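You operate a simulated robot arm through the tools that you are given. There is no shell and no other tool. Be economical: measure what you need, move in short steps, check, and stop when the job is done.

Carry out the task below with a simulated robot arm. There is one attempt and no reset: what you move stays moved.

Task
Press the blue cap into the sleeve that stands in the press, then slide the bed out again.
Fine: bed in and guard down before the stroke; the press's blue lever to FREE for it and back to HOLD after; guard up to slide out; leave the other caps, the depth stop and the clamp knob. Where these are worked on the way, their far stop is far enough and under half their travel is too little: clear guard, sliding bed.

Only the result counts: the job must be done as asked and must still hold three seconds after the hand-in. Knocking over, shifting, dropping, spilling or breaking anything else fails it. Lids that push on must go on centred and level and be pressed home; caps that screw on are set level and turned clockwise until they are tight.

Robot
A 6-joint arm with a two-finger parallel gripper on a trunk, on a base that drives. Base frame: it is fixed to the floor where the robot stands at the start and does not move with it; the origin is under the middle of the robot, x ahead of it, y to its left, z up. Readings come in m, rad, newtons and seconds.
With the tool pointing down near the work surface it reaches from about 0.34 to 0.86 m from the robot's upright axis, wherever it stands. Its first joint turns from -2.007 to 2.007 rad. Places, roughly: blue lever of the press [0.6, 0.1, 0.9]; clamp knob [0.4, -0.2, 0.9]; clear guard [0.6, -0.2, 1]; depth stop [0.6, -0.1, 0.9]; long handle [0.6, 0, 1.1]; sliding bed [0.4, -0.2, 0.9]; white sleeve (4x4x6 cm) [0.5, -0.2, 0.9]. Payload 3.43 kg.
The TCP is the grasp point between the finger pads, 0.034 m short of the fingertips. In the tool frame z runs along the fingers and y along their closing line. The gripper opens to 0.128 m. The fingers are 0.024 m wide and 0.012 m thick; the gripper's body (0.048 by 0.13 m) begins 0.096 m behind the TCP.
Orientation is that of the tool frame in the base frame, as a unit quaternion [x, y, z, w]. With the fingers straight down and closing along the base's y, the tool's x points along the base's -x, its y along +y and its z along -z.

Tools
- The arm moves only by the tool arm_command. Its argument "series" is a list of rows, each an object of numbers (a shift or turn left out is 0, a gripper value left out holds the last): "tx", "ty", "tz": the shift along the tool's x, y, z in cm; "wx", "wy", "wz": the turn, a rotation vector about the tool's x, y, z in rad; "gripper": the finger opening in cm, from 0 to 12.8. In form: [{"tx": .., "ty": .., "tz": .., "wx": .., "wy": .., "wz": .., "gripper": ..}, ...]. A call has 1 to 8 rows; each row is the pose to reach, as a shift and turn from the pose commanded when the call began, along the tool's axes at that moment. Rows are played at 5 a second. More than 0.05 m and 0.15 rad between two rows, or a gripper value outside its range, and nothing of the call is played. Where a pose cannot be reached the arm comes as near as it can. A force on the tool above 90 N (or 10 N above the force at the start of the call, whichever is more), or a blocked arm, ends the call early, and 0.2 s more pass. Each finger travels about 0.108 m/s and halts on what it meets, pressing with about 32 N; the grip force reading is that of the motor and also rises with nothing between the fingers. The clock runs only during rows and for 0.2 s after the last one: add rows that repeat a pose to give the fingers time. The reply holds the time, the measured pose of the TCP, the force on the tool along the base axes, the opening and the grip force, in the units named above and with some noise, with the torque about the TCP (base axes, N m) and any sound that the robot's microphone picked up.
- Cameras (640 x 400 px; columns grow to the right, rows downward): "scene" is now at [-0.0005, 0.1692, 1.451]; the picture's right is [-0.29, -0.96, 0.00], its down [-0.38, 0.11, -0.92] and it looks along [0.88, -0.26, -0.39] (base axes); focal length 214 px, centre (320, 200). "wrist" rides on the gripper at [0.076, -0.011, -0.16] in the tool frame; the picture's right is [0.15, 0.99, 0.00], its down [-0.88, 0.13, -0.46] and it looks along [-0.45, 0.07, 0.89] (tool axes); focal length 234 px, centre (320, 200). There is no depth. A picture from a camera that has moved, and an enlarged one, comes with that camera's place and axes in the base frame and with its lens.
- camera(camera): a new picture of that camera. The clock stands still meanwhile.
- raise_lower(by): slides the trunk up (or, below 0, down) by that many m; the arm and the scene camera ride with it, the base frame stays. It gives what a move gives, with no picture.
- steer(legs): drives the robot by 1 to 6 legs, each [ahead, turn to the left] in m and rad, along the robot's own axes; the way and the turn of a leg run together, so that a leg with both is an arc; at most 1.5 m and 3.142 rad a leg. The arm and the cameras ride along, it lands a little off, and it stops where it bumps. It gives what a move gives.
- aim_head(pan, tilt): turns the head with the scene camera to pan (to the left, within 1.798 rad either way) and tilt (down, from -0.506 to 1.204), counted from straight ahead of the robot. It gives what a move gives.
- close_up(camera, box): a new picture of the part [left, top, right, bottom] of that camera's present view, enlarged. The clock stands still meanwhile.
- close_job(): hands the job in; it is judged then, once.

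Work in short steps. Places have to be worked out from the pictures, the camera data and where the tool is seen: move nearer, look again, correct. Check each grasp and each placing, and mend what went wrong. You have 120 turns and 90 pictures in all, those below and enlarged ones among them. Open the gripper and draw the arm clear of the work before you hand the job in, unless the task says otherwise; then end with one line.

The tools are called after "Emit:" as a command line: name --argument value ..., lists and objects as JSON in quotes. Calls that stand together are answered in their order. arm_command: Moves the arm, as the interface text tells. Its arguments: {"type":"object","properties":{"series":{"type":"array","items":{"type":"object","properties":{"tx":{"type":"number"},"ty":{"type":"number"},"tz":{"type":"number"},"wx":{"type":"number"},"wy":{"type":"number"},"wz":{"type":"number"},"gripper":{"type":"number"}}}}},"required":["series"]} The other tools are called the same way: raise_lower (by) slides the trunk up or down; steer (legs) drives the base; aim_head (pan, tilt) turns the head that bears the scene camera; camera (camera) takes a picture; close_up (camera, box) takes an enlarged picture of a part of a camera's view; close_job () hands the job in.

At the start:

```text
time_s: 0.0
tcp_pos: [0.4727, -0.0832, 1.484]
orientation: [0.0, 1.0, 0.0, 0.0]
ft_force: [0.0, 0.4, 0.2]
ft_torque: [0.0, 0.04, -0.02]
finger_gap: 0.1278
grasp_force: 0.2
trunk travel left (down, up): [-0.7, 0.09]
robot x, y, heading: [0.0032, 0.0003, -0.001]
head pan, tilt: [-0.29, 0.405]
```

scene: 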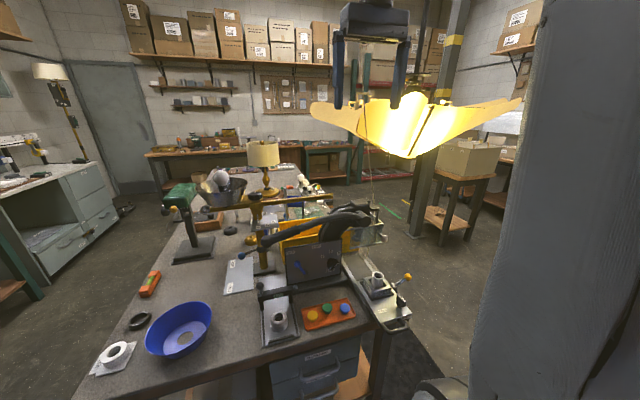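
wrist: 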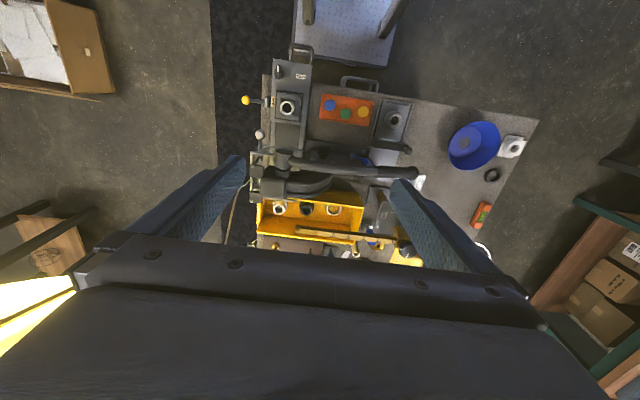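

I start by enlarging the press area in both views.

Emit:
close_up --camera "scene" --box '[220, 180, 440, 350]'

Emit:
close_up --camera "wrist" --box '[230, 40, 430, 270]'

```text
2.35 times, centred on (330, 265) of scene
camera zoom: at [-0.0005, 0.1692, 1.451], right [-0.29, -0.96, 0.0], down [-0.38, 0.11, -0.92], along [0.88, -0.26, -0.39], focal length 505 px, centre (296, 47)
```

zoom: 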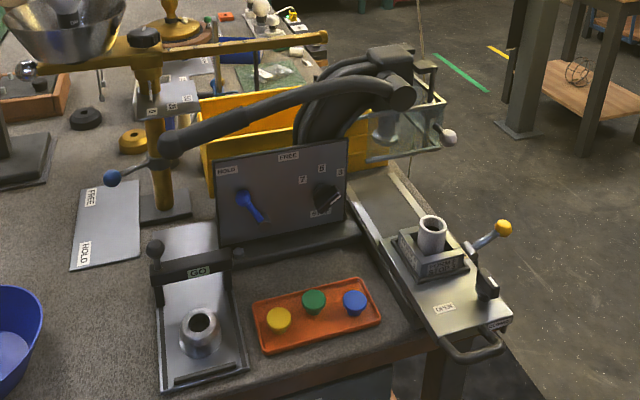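

```text
1.74 times, centred on (330, 155) of wrist
camera zoom: at [0.3971, -0.0949, 1.6431], right [-0.15, 0.99, 0.0], down [0.88, 0.13, 0.46], along [0.45, 0.07, -0.89], focal length 407 px, centre (303, 278)
```

zoom: 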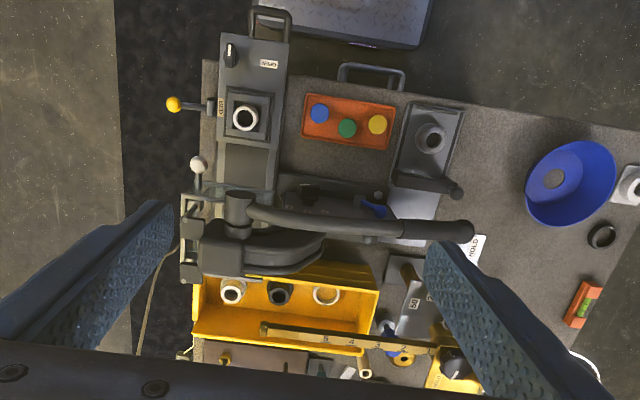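

The bed with the sleeve is out toward me, and the panel shows a blue lever between HOLD and FREE. I zoom in on the panel, the guard and the bed.

Emit:
close_up --camera "scene" --box '[290, 230, 380, 290]'

Emit:
close_up --camera "scene" --box '[330, 190, 430, 250]'

Emit:
close_up --camera "scene" --box '[340, 255, 430, 335]'

Emit:
close_up --camera "wrist" --box '[240, 40, 340, 130]'

```text
6.67 times, centred on (335, 260) of scene
camera zoom: at [-0.0005, 0.1692, 1.451], right [-0.29, -0.96, 0.0], down [-0.38, 0.11, -0.92], along [0.88, -0.26, -0.39], focal length 1430 px, centre (220, -200)
```

zoom: 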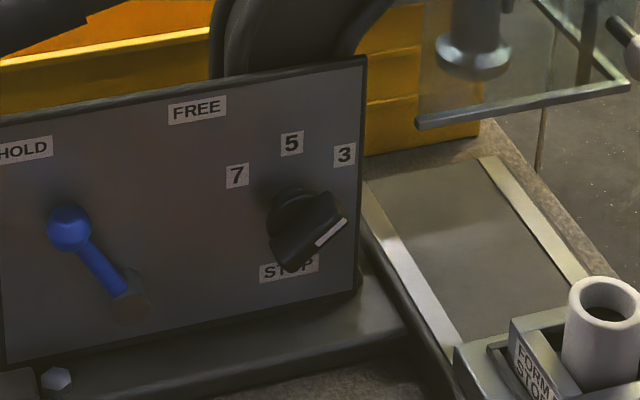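

```text
6.40 times, centred on (380, 220) of scene
camera zoom: at [-0.0005, 0.1692, 1.451], right [-0.29, -0.96, 0.0], down [-0.38, 0.11, -0.92], along [0.88, -0.26, -0.39], focal length 1373 px, centre (-64, 72)
```

zoom: 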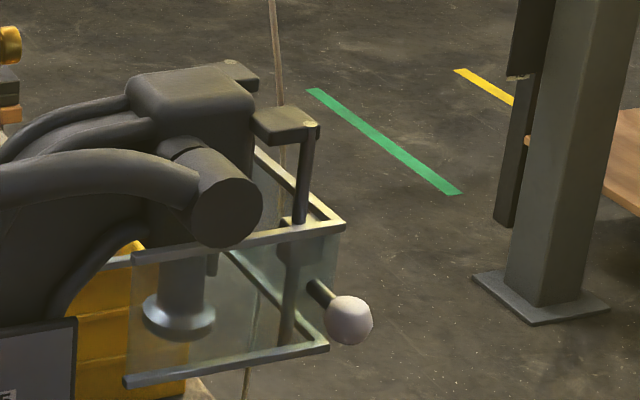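

```text
5.00 times, centred on (385, 295) of scene
camera zoom: at [-0.0005, 0.1692, 1.451], right [-0.29, -0.96, 0.0], down [-0.38, 0.11, -0.92], along [0.88, -0.26, -0.39], focal length 1072 px, centre (-5, -275)
```

zoom: 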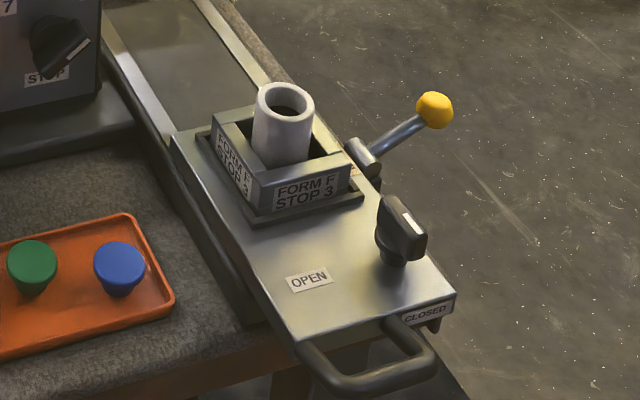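

```text
4.44 times, centred on (290, 85) of wrist
camera zoom: at [0.3971, -0.0949, 1.6431], right [-0.15, 0.99, 0.0], down [0.88, 0.13, 0.46], along [0.45, 0.07, -0.89], focal length 1041 px, centre (453, 711)
```

zoom: 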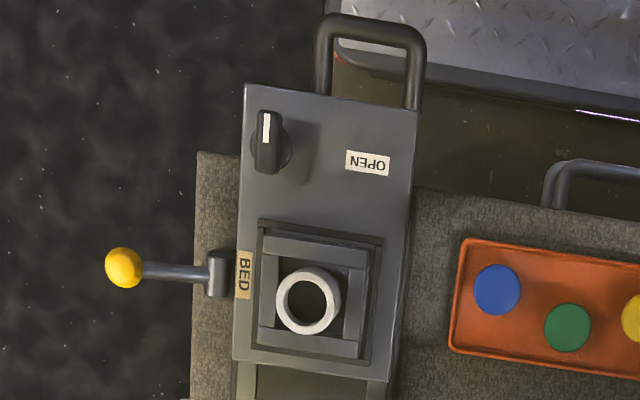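

I judge the blue cap to be at about (0.461, -0.053), with its top near z 0.856. The sleeve top is at about (0.478, -0.174, 0.942). I move down above the cap to look closer.

Emit:
arm_command --series '[{"tx": 1, "ty": 1, "tz": 4.5}, {"tx": 2, "ty": 2, "tz": 9}, {"tx": 3, "ty": 3, "tz": 13.5}, {"tx": 4, "ty": 3, "tz": 18}, {"tx": 4, "ty": 3, "tz": 22.5}, {"tx": 4, "ty": 3, "tz": 27}, {"tx": 4, "ty": 3, "tz": 31}, {"tx": 4, "ty": 3, "tz": 35}]'

Emit:
camera --camera "wrist"

Emit:
camera --camera "scene"

```text
time_s: 1.8
tcp_pos: [0.4324, -0.0499, 1.1345]
orientation: [0.0, 1.0, 0.0, -0.001]
ft_force: [-0.5, 1.1, -0.2]
ft_torque: [0.0, -0.02, 0.02]
finger_gap: 0.1279
grasp_force: 0.0
trunk travel left (down, up): [-0.7, 0.09]
robot x, y, heading: [0.0005, 0.0007, 0.002]
head pan, tilt: [-0.29, 0.405]
```

```text
81 pictures are left
camera wrist: at [0.3554, -0.0631, 1.294], right [-0.15, 0.99, 0.0], down [0.88, 0.13, 0.46], along [0.45, 0.07, -0.89], focal length 234 px, centre (320, 200)
```

wrist: 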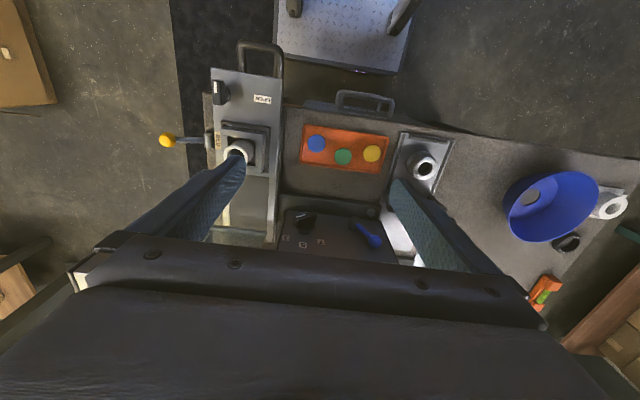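

```text
80 pictures are left
camera scene: at [-0.0008, 0.1692, 1.451], right [-0.29, -0.96, 0.0], down [-0.38, 0.11, -0.92], along [0.88, -0.26, -0.39], focal length 214 px, centre (320, 200)
```

scene: 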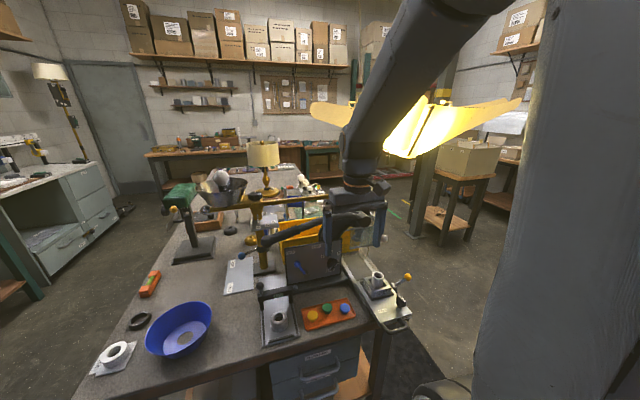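

The cap's place is confirmed at about (0.459, -0.052). I turn the fingers slightly away from the green cap, narrow them and descend.

Emit:
arm_command --series '[{"tx": -0.7, "ty": -0.1, "tz": 3, "wz": -0.14, "gripper": 8}, {"tx": -1.5, "ty": -0.2, "tz": 6, "wz": -0.28, "gripper": 6}, {"tx": -2.2, "ty": -0.2, "tz": 9, "wz": -0.42, "gripper": 5.5}, {"tx": -2.7, "ty": -0.2, "tz": 13, "wz": -0.5, "gripper": 5.5}, {"tx": -2.7, "ty": -0.2, "tz": 17, "wz": -0.5, "gripper": 5.5}, {"tx": -2.7, "ty": -0.2, "tz": 17, "wz": -0.5, "gripper": 5.5}]'

Emit:
camera --camera "wrist"

Emit:
close_up --camera "scene" --box '[270, 270, 370, 340]'

```text
time_s: 3.2
tcp_pos: [0.4585, -0.0544, 0.9617]
orientation: [-0.248, 0.969, 0.0, 0.0]
ft_force: [-0.6, 0.5, -0.4]
ft_torque: [0.03, 0.01, 0.02]
finger_gap: 0.0553
grasp_force: 0.1
trunk travel left (down, up): [-0.7, 0.09]
robot x, y, heading: [0.0004, 0.0016, 0.001]
head pan, tilt: [-0.29, 0.405]
```

```text
79 pictures are left
camera wrist: at [0.3972, -0.1008, 1.1217], right [-0.6, 0.8, 0.0], down [0.71, 0.54, 0.46], along [0.36, 0.27, -0.89], focal length 234 px, centre (320, 200)
```

wrist: 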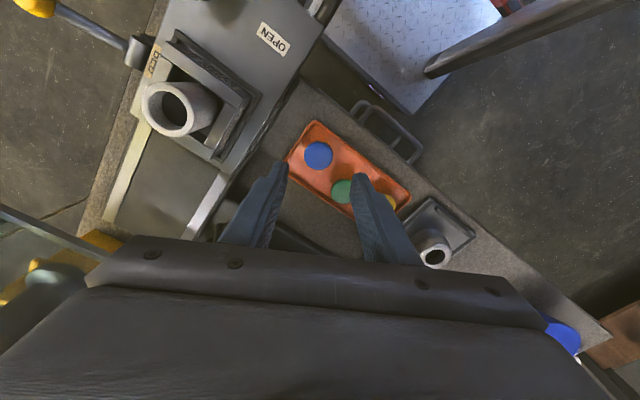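

```text
5.71 times, centred on (320, 305) of scene
camera zoom: at [-0.0005, 0.1692, 1.4511], right [-0.29, -0.96, 0.0], down [-0.38, 0.11, -0.92], along [0.88, -0.26, -0.39], focal length 1226 px, centre (320, -400)
```

zoom: 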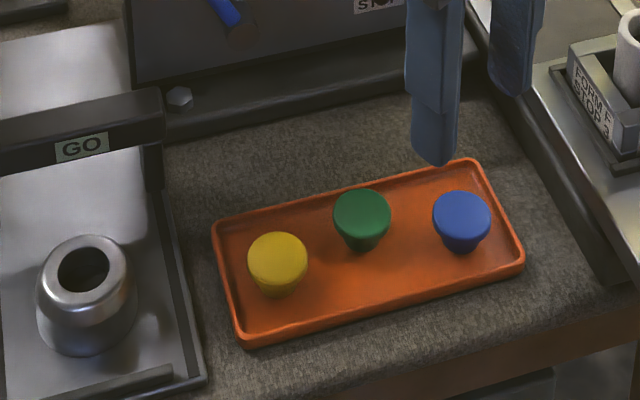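

The cap is directly below the tool. I descend until the fingertips are just above its top, then compare heights.

Emit:
arm_command --series '[{"tz": 3, "gripper": 5.2}, {"tz": 6.2, "gripper": 5.2}, {"tz": 6.2, "gripper": 5.2}]'

Emit:
close_up --camera "scene" --box '[310, 275, 370, 325]'

Emit:
close_up --camera "wrist" --box '[240, 100, 420, 230]'

```text
time_s: 4.0
tcp_pos: [0.4582, -0.0553, 0.9012]
orientation: [-0.247, 0.969, 0.0, -0.001]
ft_force: [0.2, -0.8, 0.4]
ft_torque: [0.02, -0.04, -0.01]
finger_gap: 0.0517
grasp_force: 0.1
trunk travel left (down, up): [-0.7, 0.09]
robot x, y, heading: [-0.0034, -0.0015, 0.003]
head pan, tilt: [-0.29, 0.405]
```

```text
8.00 times, centred on (340, 300) of scene
camera zoom: at [-0.0005, 0.1692, 1.4511], right [-0.29, -0.96, 0.0], down [-0.38, 0.11, -0.92], along [0.88, -0.26, -0.39], focal length 1716 px, centre (160, -600)
```

zoom: 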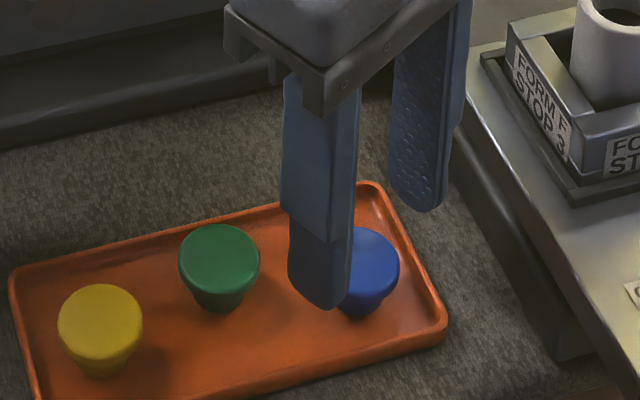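

```text
3.08 times, centred on (330, 165) of wrist
camera zoom: at [0.3966, -0.1019, 1.0596], right [-0.6, 0.8, 0.0], down [0.71, 0.54, 0.46], along [0.36, 0.27, -0.89], focal length 720 px, centre (289, 308)
```

zoom: 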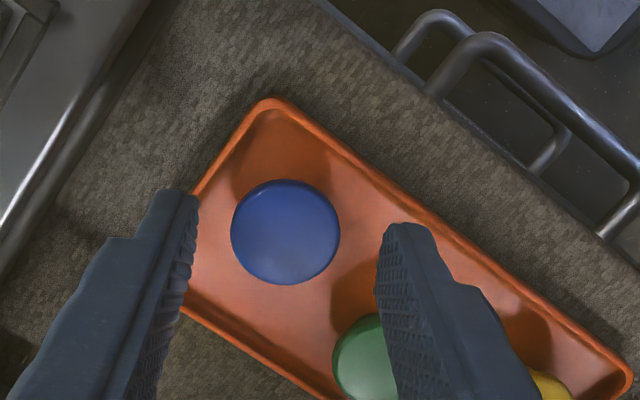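

The cap sits nearly centred between the fingers, about 2 mm further out. I shift, descend until the tips are beside the cap's head, and close.

Emit:
arm_command --series '[{"tx": -0.25, "tz": 1.0, "gripper": 5.2}, {"tx": -0.25, "tz": 1.9, "gripper": 5.2}, {"tx": -0.25, "tz": 1.9, "gripper": 5.2}]'

Emit:
close_up --camera "scene" --box '[310, 275, 370, 325]'

Emit:
close_up --camera "wrist" --box '[240, 100, 420, 230]'

```text
time_s: 4.8
tcp_pos: [0.4622, -0.0557, 0.8814]
orientation: [-0.247, 0.969, 0.0, 0.001]
ft_force: [-1.0, 0.3, 0.1]
ft_torque: [0.0, -0.01, 0.0]
finger_gap: 0.0517
grasp_force: 0.1
trunk travel left (down, up): [-0.7, 0.09]
robot x, y, heading: [-0.0013, -0.0007, -0.004]
head pan, tilt: [-0.29, 0.405]
```

```text
8.00 times, centred on (340, 300) of scene
camera zoom: at [-0.0005, 0.1692, 1.451], right [-0.29, -0.96, 0.0], down [-0.38, 0.11, -0.92], along [0.88, -0.26, -0.39], focal length 1716 px, centre (160, -600)
```

zoom: 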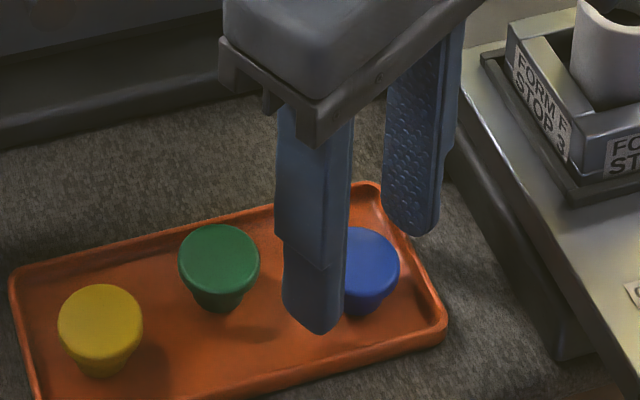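

```text
3.08 times, centred on (330, 165) of wrist
camera zoom: at [0.4005, -0.1015, 1.0418], right [-0.6, 0.8, 0.0], down [0.71, 0.54, 0.46], along [0.36, 0.27, -0.89], focal length 720 px, centre (289, 308)
```

zoom: 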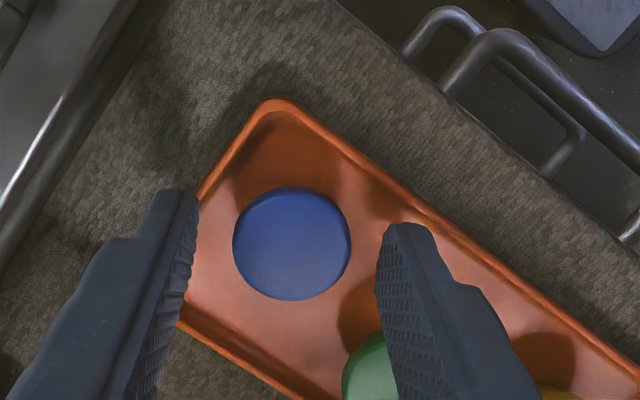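

The tips are beside the cap's head. I close on it.

Emit:
arm_command --series '[{"gripper": 3.5}, {"gripper": 2.8}, {"gripper": 2.8}, {"gripper": 2.8}]'

Emit:
close_up --camera "scene" --box '[310, 275, 370, 325]'

```text
time_s: 5.8
tcp_pos: [0.4616, -0.0566, 0.8825]
orientation: [-0.247, 0.969, 0.0, 0.0]
ft_force: [0.2, 0.4, 0.3]
ft_torque: [-0.01, 0.01, -0.01]
finger_gap: 0.0321
grasp_force: 32.0
trunk travel left (down, up): [-0.7, 0.09]
robot x, y, heading: [0.0024, -0.0045, 0.002]
head pan, tilt: [-0.29, 0.405]
```

```text
8.00 times, centred on (340, 300) of scene
camera zoom: at [-0.0005, 0.1692, 1.451], right [-0.29, -0.96, 0.0], down [-0.38, 0.11, -0.92], along [0.88, -0.26, -0.39], focal length 1716 px, centre (160, -600)
```

zoom: 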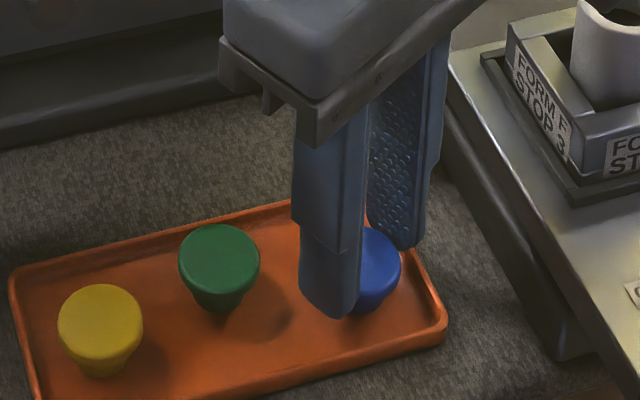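

The cap is gripped at 3.2 cm. I lift straight up while turning back to yaw zero.

Emit:
arm_command --series '[{"tz": -3}, {"tz": -6.5, "wz": 0.12}, {"tz": -10, "wz": 0.25}, {"tz": -13, "wz": 0.38}, {"tz": -14, "wz": 0.5}, {"tz": -14, "wz": 0.5}]'

Emit:
close_up --camera "wrist" --box '[220, 60, 420, 230]'

Emit:
close_up --camera "scene" --box '[310, 220, 420, 310]'

```text
time_s: 7.2
tcp_pos: [0.464, -0.0539, 1.0223]
orientation: [0.001, 1.0, 0.0, 0.0]
ft_force: [1.1, -0.1, -0.2]
ft_torque: [0.0, -0.01, -0.03]
finger_gap: 0.032
grasp_force: 31.7
trunk travel left (down, up): [-0.7, 0.09]
robot x, y, heading: [0.0026, 0.0014, -0.002]
head pan, tilt: [-0.29, 0.405]
```

```text
2.35 times, centred on (320, 145) of wrist
camera zoom: at [0.3868, -0.0655, 1.1827], right [-0.14, 0.99, 0.0], down [0.88, 0.13, 0.46], along [0.45, 0.07, -0.89], focal length 551 px, centre (320, 329)
```

zoom: 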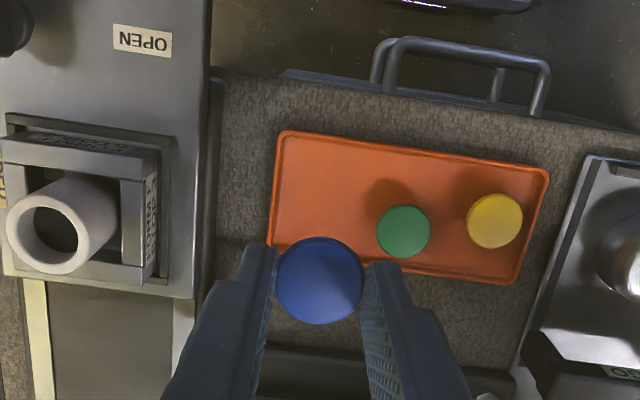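

```text
4.44 times, centred on (365, 265) of scene
camera zoom: at [-0.0005, 0.1692, 1.451], right [-0.29, -0.96, 0.0], down [-0.38, 0.11, -0.92], along [0.88, -0.26, -0.39], focal length 953 px, centre (120, -89)
```

zoom: 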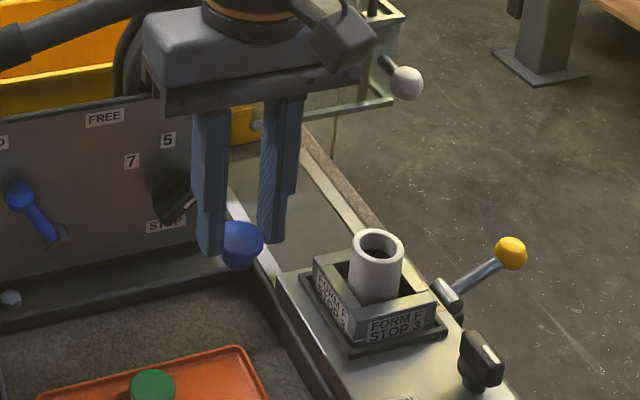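

The cap is level in the fingers and the sleeve's top is at about (0.4775, -0.175). I move over it at this height.

Emit:
arm_command --series '[{"tx": -0.4, "ty": -4}, {"tx": -0.9, "ty": -8}, {"tx": -1.4, "ty": -12.1}, {"tx": -1.4, "ty": -12.1}]'

Emit:
close_up --camera "wrist" --box '[260, 80, 400, 200]'

Emit:
close_up --camera "scene" --box '[340, 220, 420, 300]'

```text
time_s: 8.2
tcp_pos: [0.4751, -0.1765, 1.0234]
orientation: [0.0, 1.0, 0.0, 0.0]
ft_force: [-0.3, 0.0, 0.6]
ft_torque: [-0.01, -0.01, 0.02]
finger_gap: 0.0318
grasp_force: 31.4
trunk travel left (down, up): [-0.7, 0.09]
robot x, y, heading: [0.0013, 0.0008, -0.001]
head pan, tilt: [-0.29, 0.405]
```

```text
3.33 times, centred on (330, 140) of wrist
camera zoom: at [0.4, -0.1874, 1.1821], right [-0.15, 0.99, 0.0], down [0.88, 0.13, 0.46], along [0.45, 0.07, -0.89], focal length 781 px, centre (287, 400)
```

zoom: 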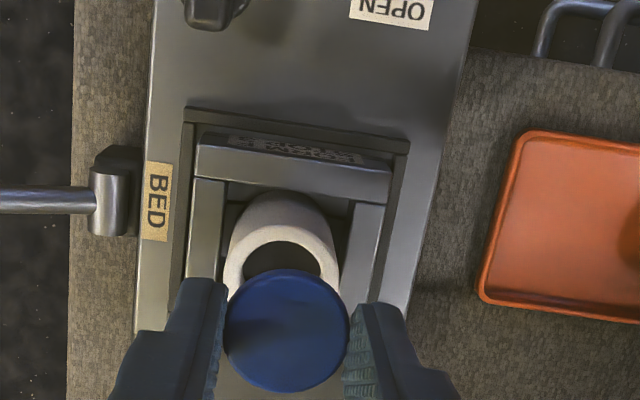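

```text
5.00 times, centred on (380, 260) of scene
camera zoom: at [-0.0005, 0.1691, 1.4511], right [-0.29, -0.96, 0.0], down [-0.38, 0.11, -0.92], along [0.88, -0.26, -0.39], focal length 1072 px, centre (20, -100)
```

zoom: 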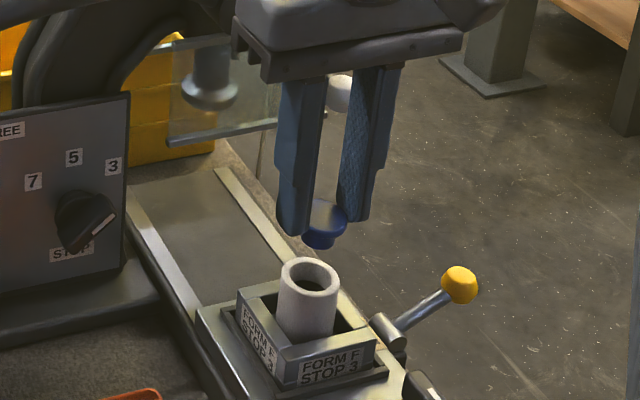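

The cap is about 5 mm short of the sleeve's centre in x, and y is aligned. I correct and lower it to just above the rim.

Emit:
arm_command --series '[{"tx": -0.5, "tz": 1.5}, {"tx": -0.5, "tz": 2.8}, {"tx": -0.5, "tz": 2.8}]'

Emit:
close_up --camera "wrist" --box '[270, 100, 390, 180]'

Emit:
close_up --camera "scene" --box '[360, 245, 410, 295]'

```text
time_s: 9.0
tcp_pos: [0.4818, -0.1774, 0.9944]
orientation: [-0.001, 1.0, 0.0, 0.0]
ft_force: [0.7, 0.1, -0.8]
ft_torque: [0.01, 0.03, 0.0]
finger_gap: 0.0321
grasp_force: 31.8
trunk travel left (down, up): [-0.7, 0.09]
robot x, y, heading: [0.0015, 0.0019, 0.002]
head pan, tilt: [-0.29, 0.405]
```

```text
5.00 times, centred on (330, 140) of wrist
camera zoom: at [0.4054, -0.1881, 1.1549], right [-0.15, 0.99, 0.0], down [0.88, 0.13, 0.46], along [0.45, 0.07, -0.89], focal length 1171 px, centre (270, 500)
```

zoom: 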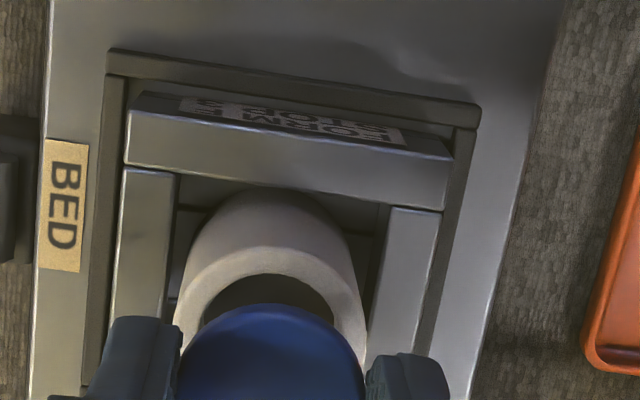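

```text
8.00 times, centred on (385, 270) of scene
camera zoom: at [-0.0004, 0.1691, 1.4511], right [-0.29, -0.96, 0.0], down [-0.38, 0.11, -0.92], along [0.88, -0.26, -0.39], focal length 1716 px, centre (-200, -360)
```

zoom: 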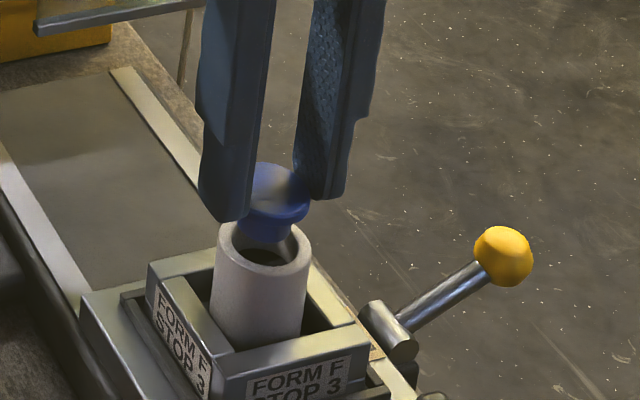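

Both views show the stem over the bore to within 1–2 mm. I lower it gently and watch the force.

Emit:
arm_command --series '[{"tx": 0.1, "tz": 0.4}, {"tx": 0.1, "tz": 0.8}, {"tx": 0.1, "tz": 1.1}, {"tx": 0.1, "tz": 1.1}]'

Emit:
close_up --camera "wrist" --box '[270, 100, 390, 180]'

Emit:
close_up --camera "scene" --box '[360, 245, 410, 295]'

```text
time_s: 10.0
tcp_pos: [0.4811, -0.1762, 0.9834]
orientation: [0.0, 1.0, 0.001, 0.001]
ft_force: [-0.1, 0.5, 0.0]
ft_torque: [-0.02, 0.02, 0.05]
finger_gap: 0.0321
grasp_force: 31.5
trunk travel left (down, up): [-0.7, 0.09]
robot x, y, heading: [0.0028, 0.0025, 0.004]
head pan, tilt: [-0.29, 0.405]
```

```text
5.00 times, centred on (330, 140) of wrist
camera zoom: at [0.4049, -0.1872, 1.1437], right [-0.15, 0.99, 0.0], down [0.88, 0.13, 0.46], along [0.45, 0.07, -0.89], focal length 1171 px, centre (270, 500)
```

zoom: 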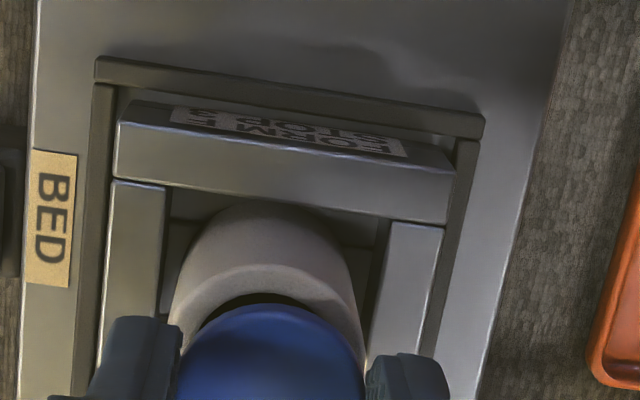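

```text
8.00 times, centred on (385, 270) of scene
camera zoom: at [-0.0005, 0.1691, 1.451], right [-0.29, -0.96, 0.0], down [-0.38, 0.11, -0.92], along [0.88, -0.26, -0.39], focal length 1716 px, centre (-200, -360)
```

zoom: 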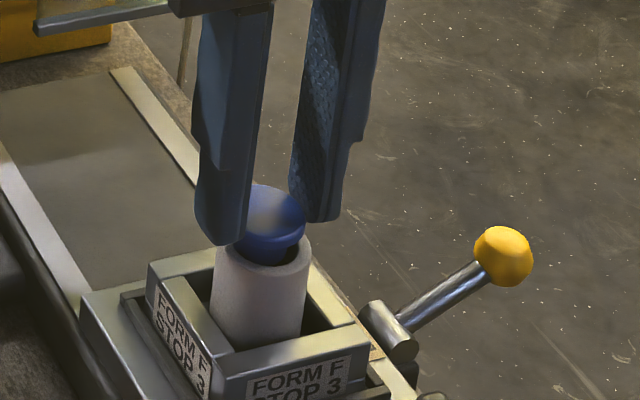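

The stem is in the bore with no force. I go on down in small steps.

Emit:
arm_command --series '[{"tz": 0.2}, {"tz": 0.4}, {"tz": 0.4}]'

Emit:
close_up --camera "scene" --box '[360, 245, 410, 295]'

```text
time_s: 10.8
tcp_pos: [0.4802, -0.1756, 0.98]
orientation: [0.0, 1.0, -0.001, 0.001]
ft_force: [2.3, 0.8, 26.2]
ft_torque: [0.04, -0.18, -0.02]
finger_gap: 0.0324
grasp_force: 32.7
trunk travel left (down, up): [-0.7, 0.09]
robot x, y, heading: [0.0011, -0.0037, -0.001]
head pan, tilt: [-0.29, 0.405]
```

```text
8.00 times, centred on (385, 270) of scene
camera zoom: at [-0.0011, 0.1694, 1.4511], right [-0.29, -0.96, 0.0], down [-0.38, 0.11, -0.92], along [0.88, -0.26, -0.39], focal length 1716 px, centre (-200, -360)
```

zoom: 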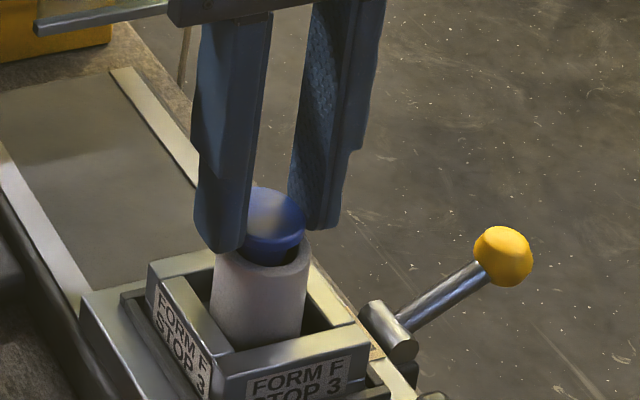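

There is 26 N of contact after another 3 mm, so the taper has likely seated. I check how it is centred.

Emit:
close_up --camera "wrist" --box '[290, 110, 370, 170]'

Emit:
close_up --camera "scene" --box '[370, 260, 395, 285]'

```text
6.67 times, centred on (330, 140) of wrist
camera zoom: at [0.4043, -0.187, 1.1396], right [-0.15, 0.99, 0.0], down [0.88, 0.13, 0.46], along [0.45, 0.07, -0.89], focal length 1561 px, centre (253, 600)
```

zoom: 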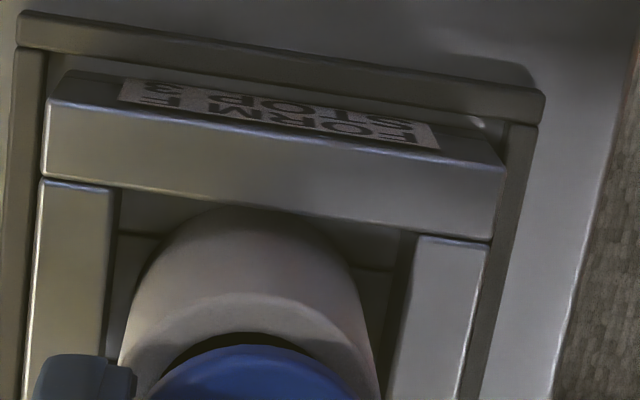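

```text
16.00 times, centred on (382, 272) of scene
camera zoom: at [-0.0011, 0.1694, 1.4511], right [-0.29, -0.96, 0.0], down [-0.38, 0.11, -0.92], along [0.88, -0.26, -0.39], focal length 3432 px, centre (-680, -960)
```

zoom: 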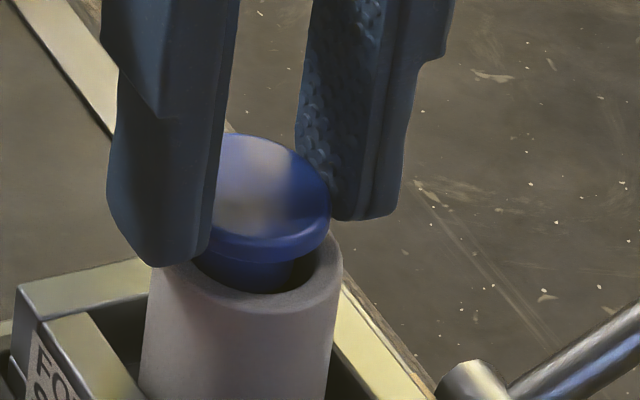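

The stem sits in the bore and the fingertips are near the rim. I relax the load slightly and open, then look.

Emit:
arm_command --series '[{"tz": -0.2}, {"tz": -0.2, "gripper": 4}, {"tz": -0.2, "gripper": 5}, {"tz": -0.2, "gripper": 5}, {"tz": -3, "gripper": 5}, {"tz": -6, "gripper": 5}]'

Emit:
close_up --camera "wrist" --box '[270, 100, 390, 180]'

Emit:
close_up --camera "scene" --box '[370, 260, 395, 285]'

```text
time_s: 12.2
tcp_pos: [0.4808, -0.176, 1.0391]
orientation: [0.0, 1.0, 0.0, 0.001]
ft_force: [-0.3, -0.4, 0.1]
ft_torque: [0.02, 0.03, 0.01]
finger_gap: 0.0499
grasp_force: 0.1
trunk travel left (down, up): [-0.7, 0.09]
robot x, y, heading: [-0.004, 0.0017, -0.002]
head pan, tilt: [-0.29, 0.405]
```

```text
5.00 times, centred on (330, 140) of wrist
camera zoom: at [0.4052, -0.187, 1.1988], right [-0.15, 0.99, 0.0], down [0.88, 0.13, 0.46], along [0.45, 0.07, -0.89], focal length 1171 px, centre (270, 500)
```

zoom: 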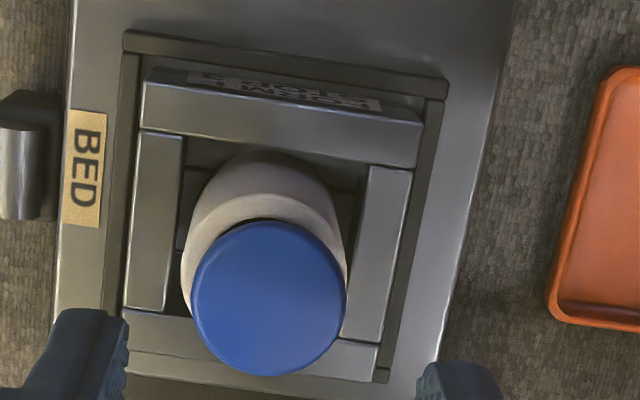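

```text
16.00 times, centred on (382, 272) of scene
camera zoom: at [-0.0002, 0.169, 1.4511], right [-0.29, -0.96, 0.0], down [-0.38, 0.11, -0.92], along [0.88, -0.26, -0.39], focal length 3432 px, centre (-680, -960)
```

zoom: 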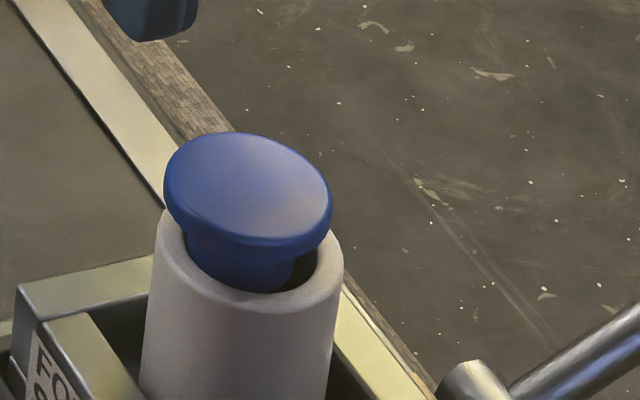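

I look closer at the seating, since the stem seems slightly off to the far left.

Emit:
close_up --camera "scene" --box '[374, 264, 390, 280]'

Emit:
close_up --camera "wrist" --box '[300, 120, 350, 170]'

```text
16.00 times, centred on (382, 272) of scene
camera zoom: at [-0.0002, 0.169, 1.4511], right [-0.29, -0.96, 0.0], down [-0.38, 0.11, -0.92], along [0.88, -0.26, -0.39], focal length 3432 px, centre (-672, -952)
```

zoom: 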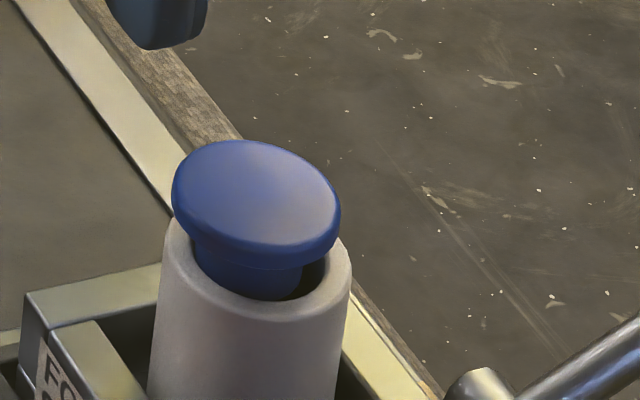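

```text
8.00 times, centred on (325, 145) of wrist
camera zoom: at [0.4052, -0.187, 1.1988], right [-0.15, 0.99, 0.0], down [0.88, 0.13, 0.46], along [0.45, 0.07, -0.89], focal length 1873 px, centre (280, 640)
```

zoom: 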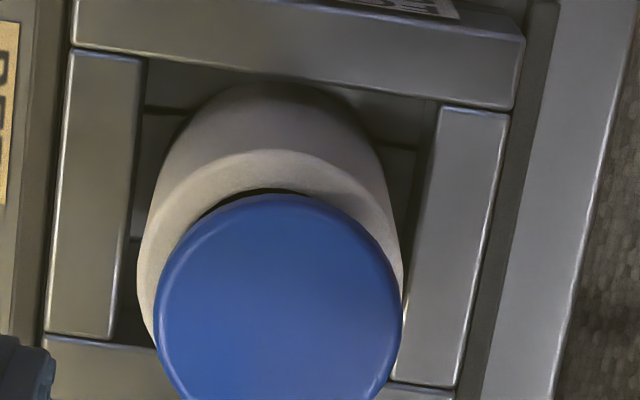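

The stem rests in the bore's chamfer about 1.5 mm off toward +x and +y. I regrip, shift it and set it down again.

Emit:
arm_command --series '[{"tz": 3}, {"tz": 5.8}, {"tz": 5.8, "gripper": 3.5}, {"tz": 5.8, "gripper": 2.8}, {"tz": 5.8, "gripper": 2.8}, {"tx": 0.08, "ty": -0.08, "tz": 5.65}, {"tx": 0.15, "ty": -0.15, "tz": 5.65}, {"tx": 0.15, "ty": -0.15, "tz": 5.9}]'

Emit:
close_up --camera "scene" --box '[374, 264, 390, 280]'

```text
time_s: 14.0
tcp_pos: [0.4795, -0.1768, 0.9793]
orientation: [0.0, 1.0, 0.0, 0.0]
ft_force: [-0.3, 0.3, 4.0]
ft_torque: [0.02, 0.02, 0.0]
finger_gap: 0.0324
grasp_force: 31.9
trunk travel left (down, up): [-0.7, 0.09]
robot x, y, heading: [-0.0012, 0.002, -0.001]
head pan, tilt: [-0.29, 0.405]
```

```text
16.00 times, centred on (382, 272) of scene
camera zoom: at [-0.0006, 0.1692, 1.4511], right [-0.29, -0.96, 0.0], down [-0.38, 0.11, -0.92], along [0.88, -0.26, -0.39], focal length 3432 px, centre (-672, -952)
```

zoom: 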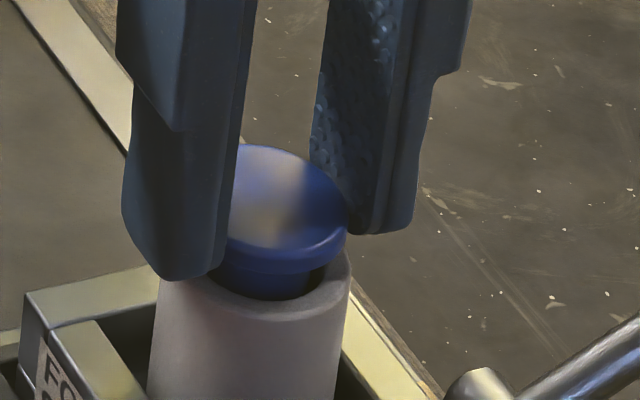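

The cap is better centred now. I press it down a little more.

Emit:
arm_command --series '[{"tz": 0.15}, {"tz": 0.3}, {"tz": 0.3}]'

Emit:
close_up --camera "scene" --box '[374, 264, 390, 280]'

```text
time_s: 14.8
tcp_pos: [0.4799, -0.1759, 0.9777]
orientation: [0.001, 1.0, -0.001, 0.001]
ft_force: [0.8, -1.8, 26.7]
ft_torque: [-0.07, -0.08, -0.03]
finger_gap: 0.032
grasp_force: 32.0
trunk travel left (down, up): [-0.7, 0.09]
robot x, y, heading: [0.0022, -0.0015, -0.001]
head pan, tilt: [-0.29, 0.405]
```

```text
16.00 times, centred on (382, 272) of scene
camera zoom: at [-0.0011, 0.1694, 1.4511], right [-0.29, -0.96, 0.0], down [-0.38, 0.11, -0.92], along [0.88, -0.26, -0.39], focal length 3432 px, centre (-672, -952)
```

zoom: 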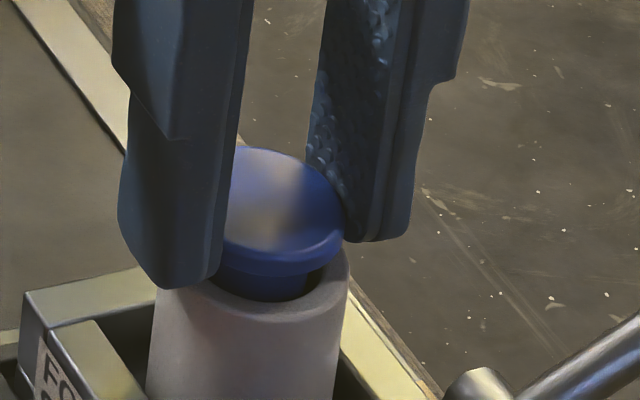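

It is seated as far as light pressure takes it. I relax, open and withdraw up and away to view it.

Emit:
arm_command --series '[{"tz": -0.25}, {"tz": -0.25, "gripper": 4}, {"tz": -0.25, "gripper": 5}, {"tz": -0.25, "gripper": 5}, {"tz": -3, "gripper": 5}, {"tz": -7, "gripper": 5}, {"tz": -11, "gripper": 5}]'

Emit:
close_up --camera "scene" --box '[374, 264, 390, 280]'

Emit:
camera --camera "wrist"

```text
time_s: 16.4
tcp_pos: [0.4774, -0.176, 1.0868]
orientation: [0.0, 1.0, 0.0, -0.001]
ft_force: [-0.5, -0.3, 0.0]
ft_torque: [-0.01, 0.04, 0.01]
finger_gap: 0.0499
grasp_force: 0.1
trunk travel left (down, up): [-0.7, 0.09]
robot x, y, heading: [0.0003, 0.0024, 0.0]
head pan, tilt: [-0.29, 0.405]
```

```text
16.00 times, centred on (382, 272) of scene
camera zoom: at [0.0, 0.169, 1.4511], right [-0.29, -0.96, 0.0], down [-0.38, 0.11, -0.92], along [0.88, -0.26, -0.39], focal length 3432 px, centre (-672, -952)
```

zoom: 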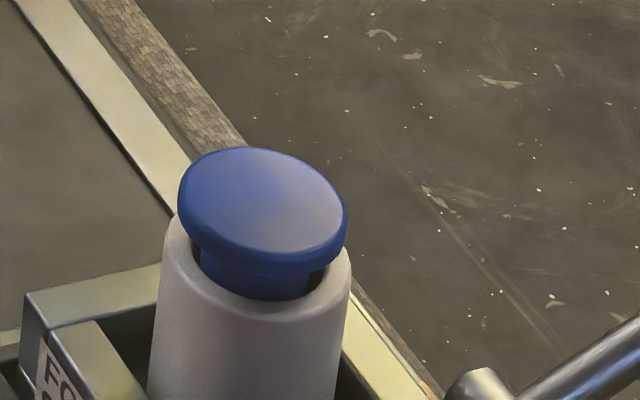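

```text
54 pictures are left
camera wrist: at [0.4019, -0.1881, 1.2459], right [-0.15, 0.99, 0.0], down [0.88, 0.13, 0.45], along [0.45, 0.07, -0.89], focal length 234 px, centre (320, 200)
```

wrist: 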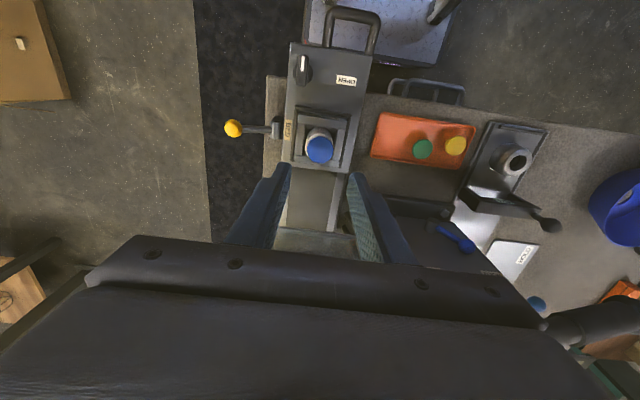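

The cap is now centred in the chamfer and level. Next is the bed. I close the fingers and move over the loop handle at about (0.33, -0.157) to hook inside it.

Emit:
arm_command --series '[{"tx": 4, "ty": 0.8, "gripper": 3}, {"tx": 8, "ty": 1.6, "gripper": 1}, {"tx": 11.5, "ty": 2.2, "gripper": 0}, {"tx": 13, "ty": 2.2, "tz": 4, "gripper": 0}, {"tx": 13, "ty": 2.2, "tz": 8, "gripper": 0}, {"tx": 13, "ty": 2.2, "tz": 8, "gripper": 0}]'

Emit:
camera --camera "wrist"

Emit:
close_up --camera "scene" --box '[360, 250, 440, 340]'

```text
time_s: 17.8
tcp_pos: [0.3504, -0.1515, 1.0086]
orientation: [-0.001, 1.0, 0.0, 0.0]
ft_force: [0.0, 0.0, 0.3]
ft_torque: [0.0, 0.03, 0.01]
finger_gap: 0.0
grasp_force: 32.1
trunk travel left (down, up): [-0.7, 0.09]
robot x, y, heading: [-0.0002, 0.0048, -0.002]
head pan, tilt: [-0.29, 0.405]
```

```text
53 pictures are left
camera wrist: at [0.2736, -0.1638, 1.1671], right [-0.15, 0.99, 0.0], down [0.88, 0.13, 0.46], along [0.45, 0.07, -0.89], focal length 234 px, centre (320, 200)
```

wrist: 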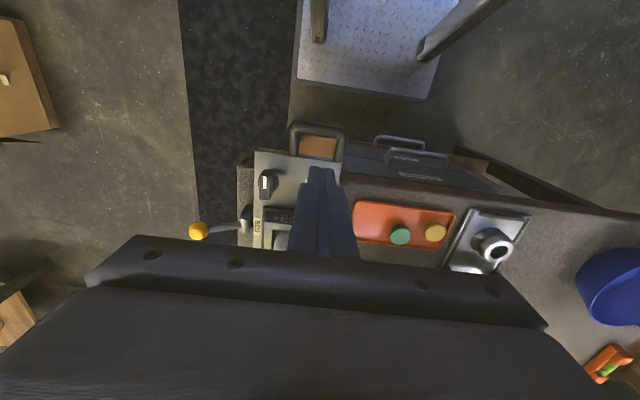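

```text
4.44 times, centred on (400, 295) of scene
camera zoom: at [-0.0006, 0.1692, 1.4511], right [-0.29, -0.96, 0.0], down [-0.38, 0.11, -0.92], along [0.88, -0.26, -0.39], focal length 953 px, centre (-36, -222)
```

zoom: 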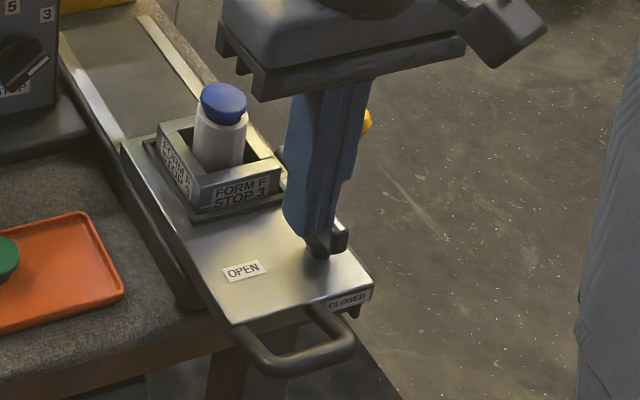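

The loop's gap is only about 2.3 cm, too narrow for the closed fingers. I will push the bar from outside instead, so I back the base off a little for reach.

Emit:
steer --legs '[[-0.09, 0]]'

```text
time_s: 18.9
tcp_pos: [0.2592, -0.1523, 1.0082]
orientation: [-0.001, 1.0, 0.0, 0.0]
ft_force: [-0.5, 0.1, -1.1]
ft_torque: [-0.01, 0.02, 0.0]
finger_gap: 0.0
grasp_force: 32.1
trunk travel left (down, up): [-0.7, 0.09]
robot x, y, heading: [-0.0905, -0.0012, 0.004]
head pan, tilt: [-0.29, 0.405]
```

Now the tool is in front of the bar. I descend to z 0.898 at x about 0.285, in line with the loop's middle (y -0.157).

Emit:
arm_command --series '[{"tx": -1, "ty": -0.4, "tz": 4}, {"tx": -2.2, "ty": -0.5, "tz": 8}, {"tx": -2.5, "ty": -0.5, "tz": 11}, {"tx": -2.5, "ty": -0.5, "tz": 11}]'

Emit:
close_up --camera "scene" --box '[330, 230, 450, 340]'

```text
time_s: 19.9
tcp_pos: [0.2828, -0.1537, 0.8993]
orientation: [-0.001, 1.0, 0.0, 0.0]
ft_force: [0.3, -1.1, 0.4]
ft_torque: [0.04, 0.01, 0.03]
finger_gap: 0.0002
grasp_force: 32.0
trunk travel left (down, up): [-0.7, 0.09]
robot x, y, heading: [-0.0908, 0.0015, 0.001]
head pan, tilt: [-0.29, 0.405]
```

```text
3.64 times, centred on (390, 285) of scene
camera zoom: at [-0.0917, 0.1691, 1.4511], right [-0.28, -0.96, 0.0], down [-0.38, 0.11, -0.92], along [0.88, -0.26, -0.39], focal length 780 px, centre (66, -109)
```

zoom: 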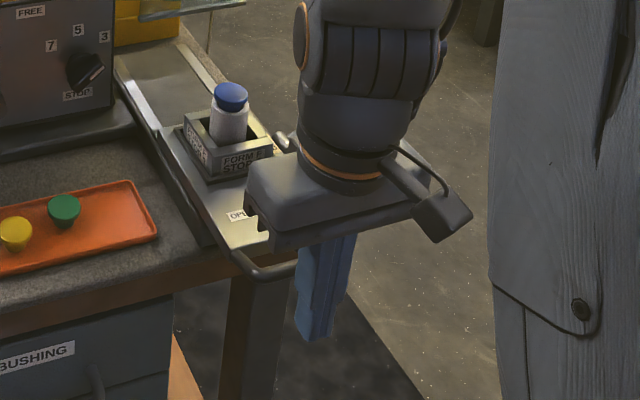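

The fingers stand in front of the bar. I push gently in +x until I feel contact.

Emit:
arm_command --series '[{"tx": -0.8}, {"tx": -1.6}, {"tx": -2.4}, {"tx": -3.2}, {"tx": -4}]'

Emit:
close_up --camera "scene" --box '[330, 230, 450, 340]'

```text
time_s: 21.1
tcp_pos: [0.3235, -0.1554, 0.8984]
orientation: [0.001, 1.0, 0.0, 0.001]
ft_force: [-0.7, -0.9, -0.2]
ft_torque: [0.0, 0.02, -0.04]
finger_gap: 0.0
grasp_force: 32.3
trunk travel left (down, up): [-0.7, 0.09]
robot x, y, heading: [-0.0875, 0.0005, 0.0]
head pan, tilt: [-0.29, 0.405]
```

```text
3.64 times, centred on (390, 285) of scene
camera zoom: at [-0.0917, 0.1691, 1.451], right [-0.28, -0.96, 0.0], down [-0.38, 0.11, -0.92], along [0.88, -0.26, -0.39], focal length 780 px, centre (66, -109)
```

zoom: 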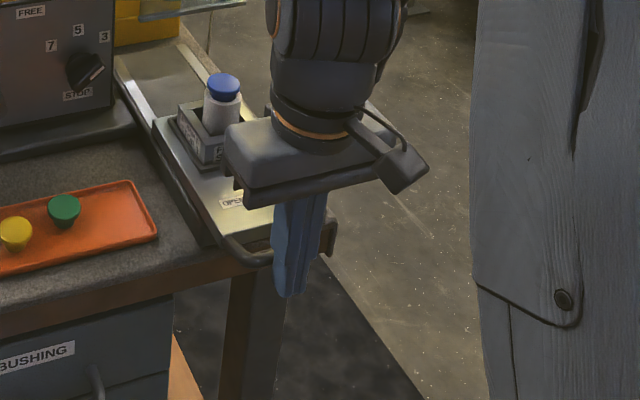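

The bed moves freely with the push and the cap rides steadily. I continue.

Emit:
arm_command --series '[{"tx": -1}, {"tx": -2}, {"tx": -3}, {"tx": -4}, {"tx": -5}, {"tx": -6}, {"tx": -7}, {"tx": -8}]'

Emit:
close_up --camera "scene" --box '[310, 180, 430, 310]'

```text
time_s: 22.9
tcp_pos: [0.4033, -0.1568, 0.8978]
orientation: [0.0, 1.0, 0.0, 0.001]
ft_force: [-0.7, 0.4, -0.9]
ft_torque: [0.04, 0.02, 0.01]
finger_gap: 0.0
grasp_force: 32.2
trunk travel left (down, up): [-0.7, 0.09]
robot x, y, heading: [-0.0908, -0.0016, 0.004]
head pan, tilt: [-0.29, 0.405]
```

```text
3.08 times, centred on (370, 245) of scene
camera zoom: at [-0.0918, 0.1691, 1.451], right [-0.28, -0.96, 0.0], down [-0.38, 0.11, -0.92], along [0.88, -0.26, -0.39], focal length 660 px, centre (166, 62)
```

zoom: 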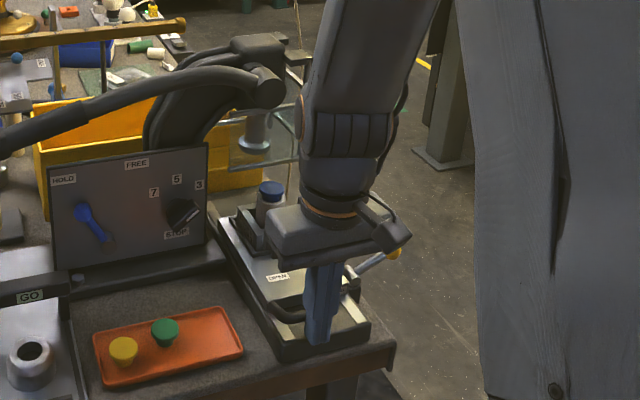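

The bed has gone about 9 cm. I push further in smaller steps.

Emit:
arm_command --series '[{"tx": -0.8}, {"tx": -1.6}, {"tx": -2.4}, {"tx": -3.2}, {"tx": -4}, {"tx": -4.6}]'

Emit:
close_up --camera "scene" --box '[330, 180, 430, 280]'

```text
time_s: 24.3
tcp_pos: [0.4495, -0.157, 0.898]
orientation: [-0.001, 1.0, 0.0, 0.0]
ft_force: [-0.7, -0.4, 0.2]
ft_torque: [0.01, -0.01, -0.01]
finger_gap: 0.0
grasp_force: 31.9
trunk travel left (down, up): [-0.7, 0.09]
robot x, y, heading: [-0.093, -0.0003, 0.005]
head pan, tilt: [-0.29, 0.405]
```

```text
4.00 times, centred on (380, 230) of scene
camera zoom: at [-0.0917, 0.1691, 1.451], right [-0.28, -0.96, 0.0], down [-0.38, 0.11, -0.92], along [0.88, -0.26, -0.39], focal length 858 px, centre (80, 80)
```

zoom: 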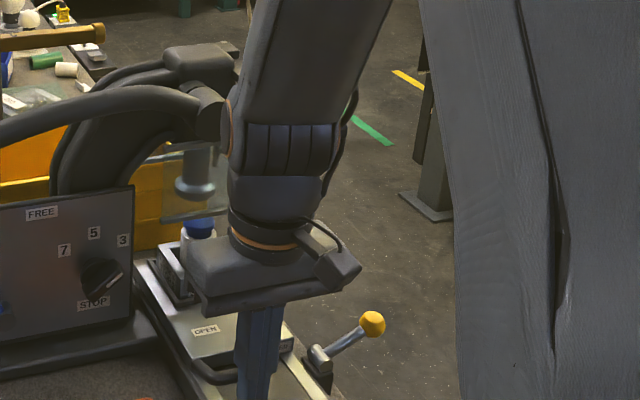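

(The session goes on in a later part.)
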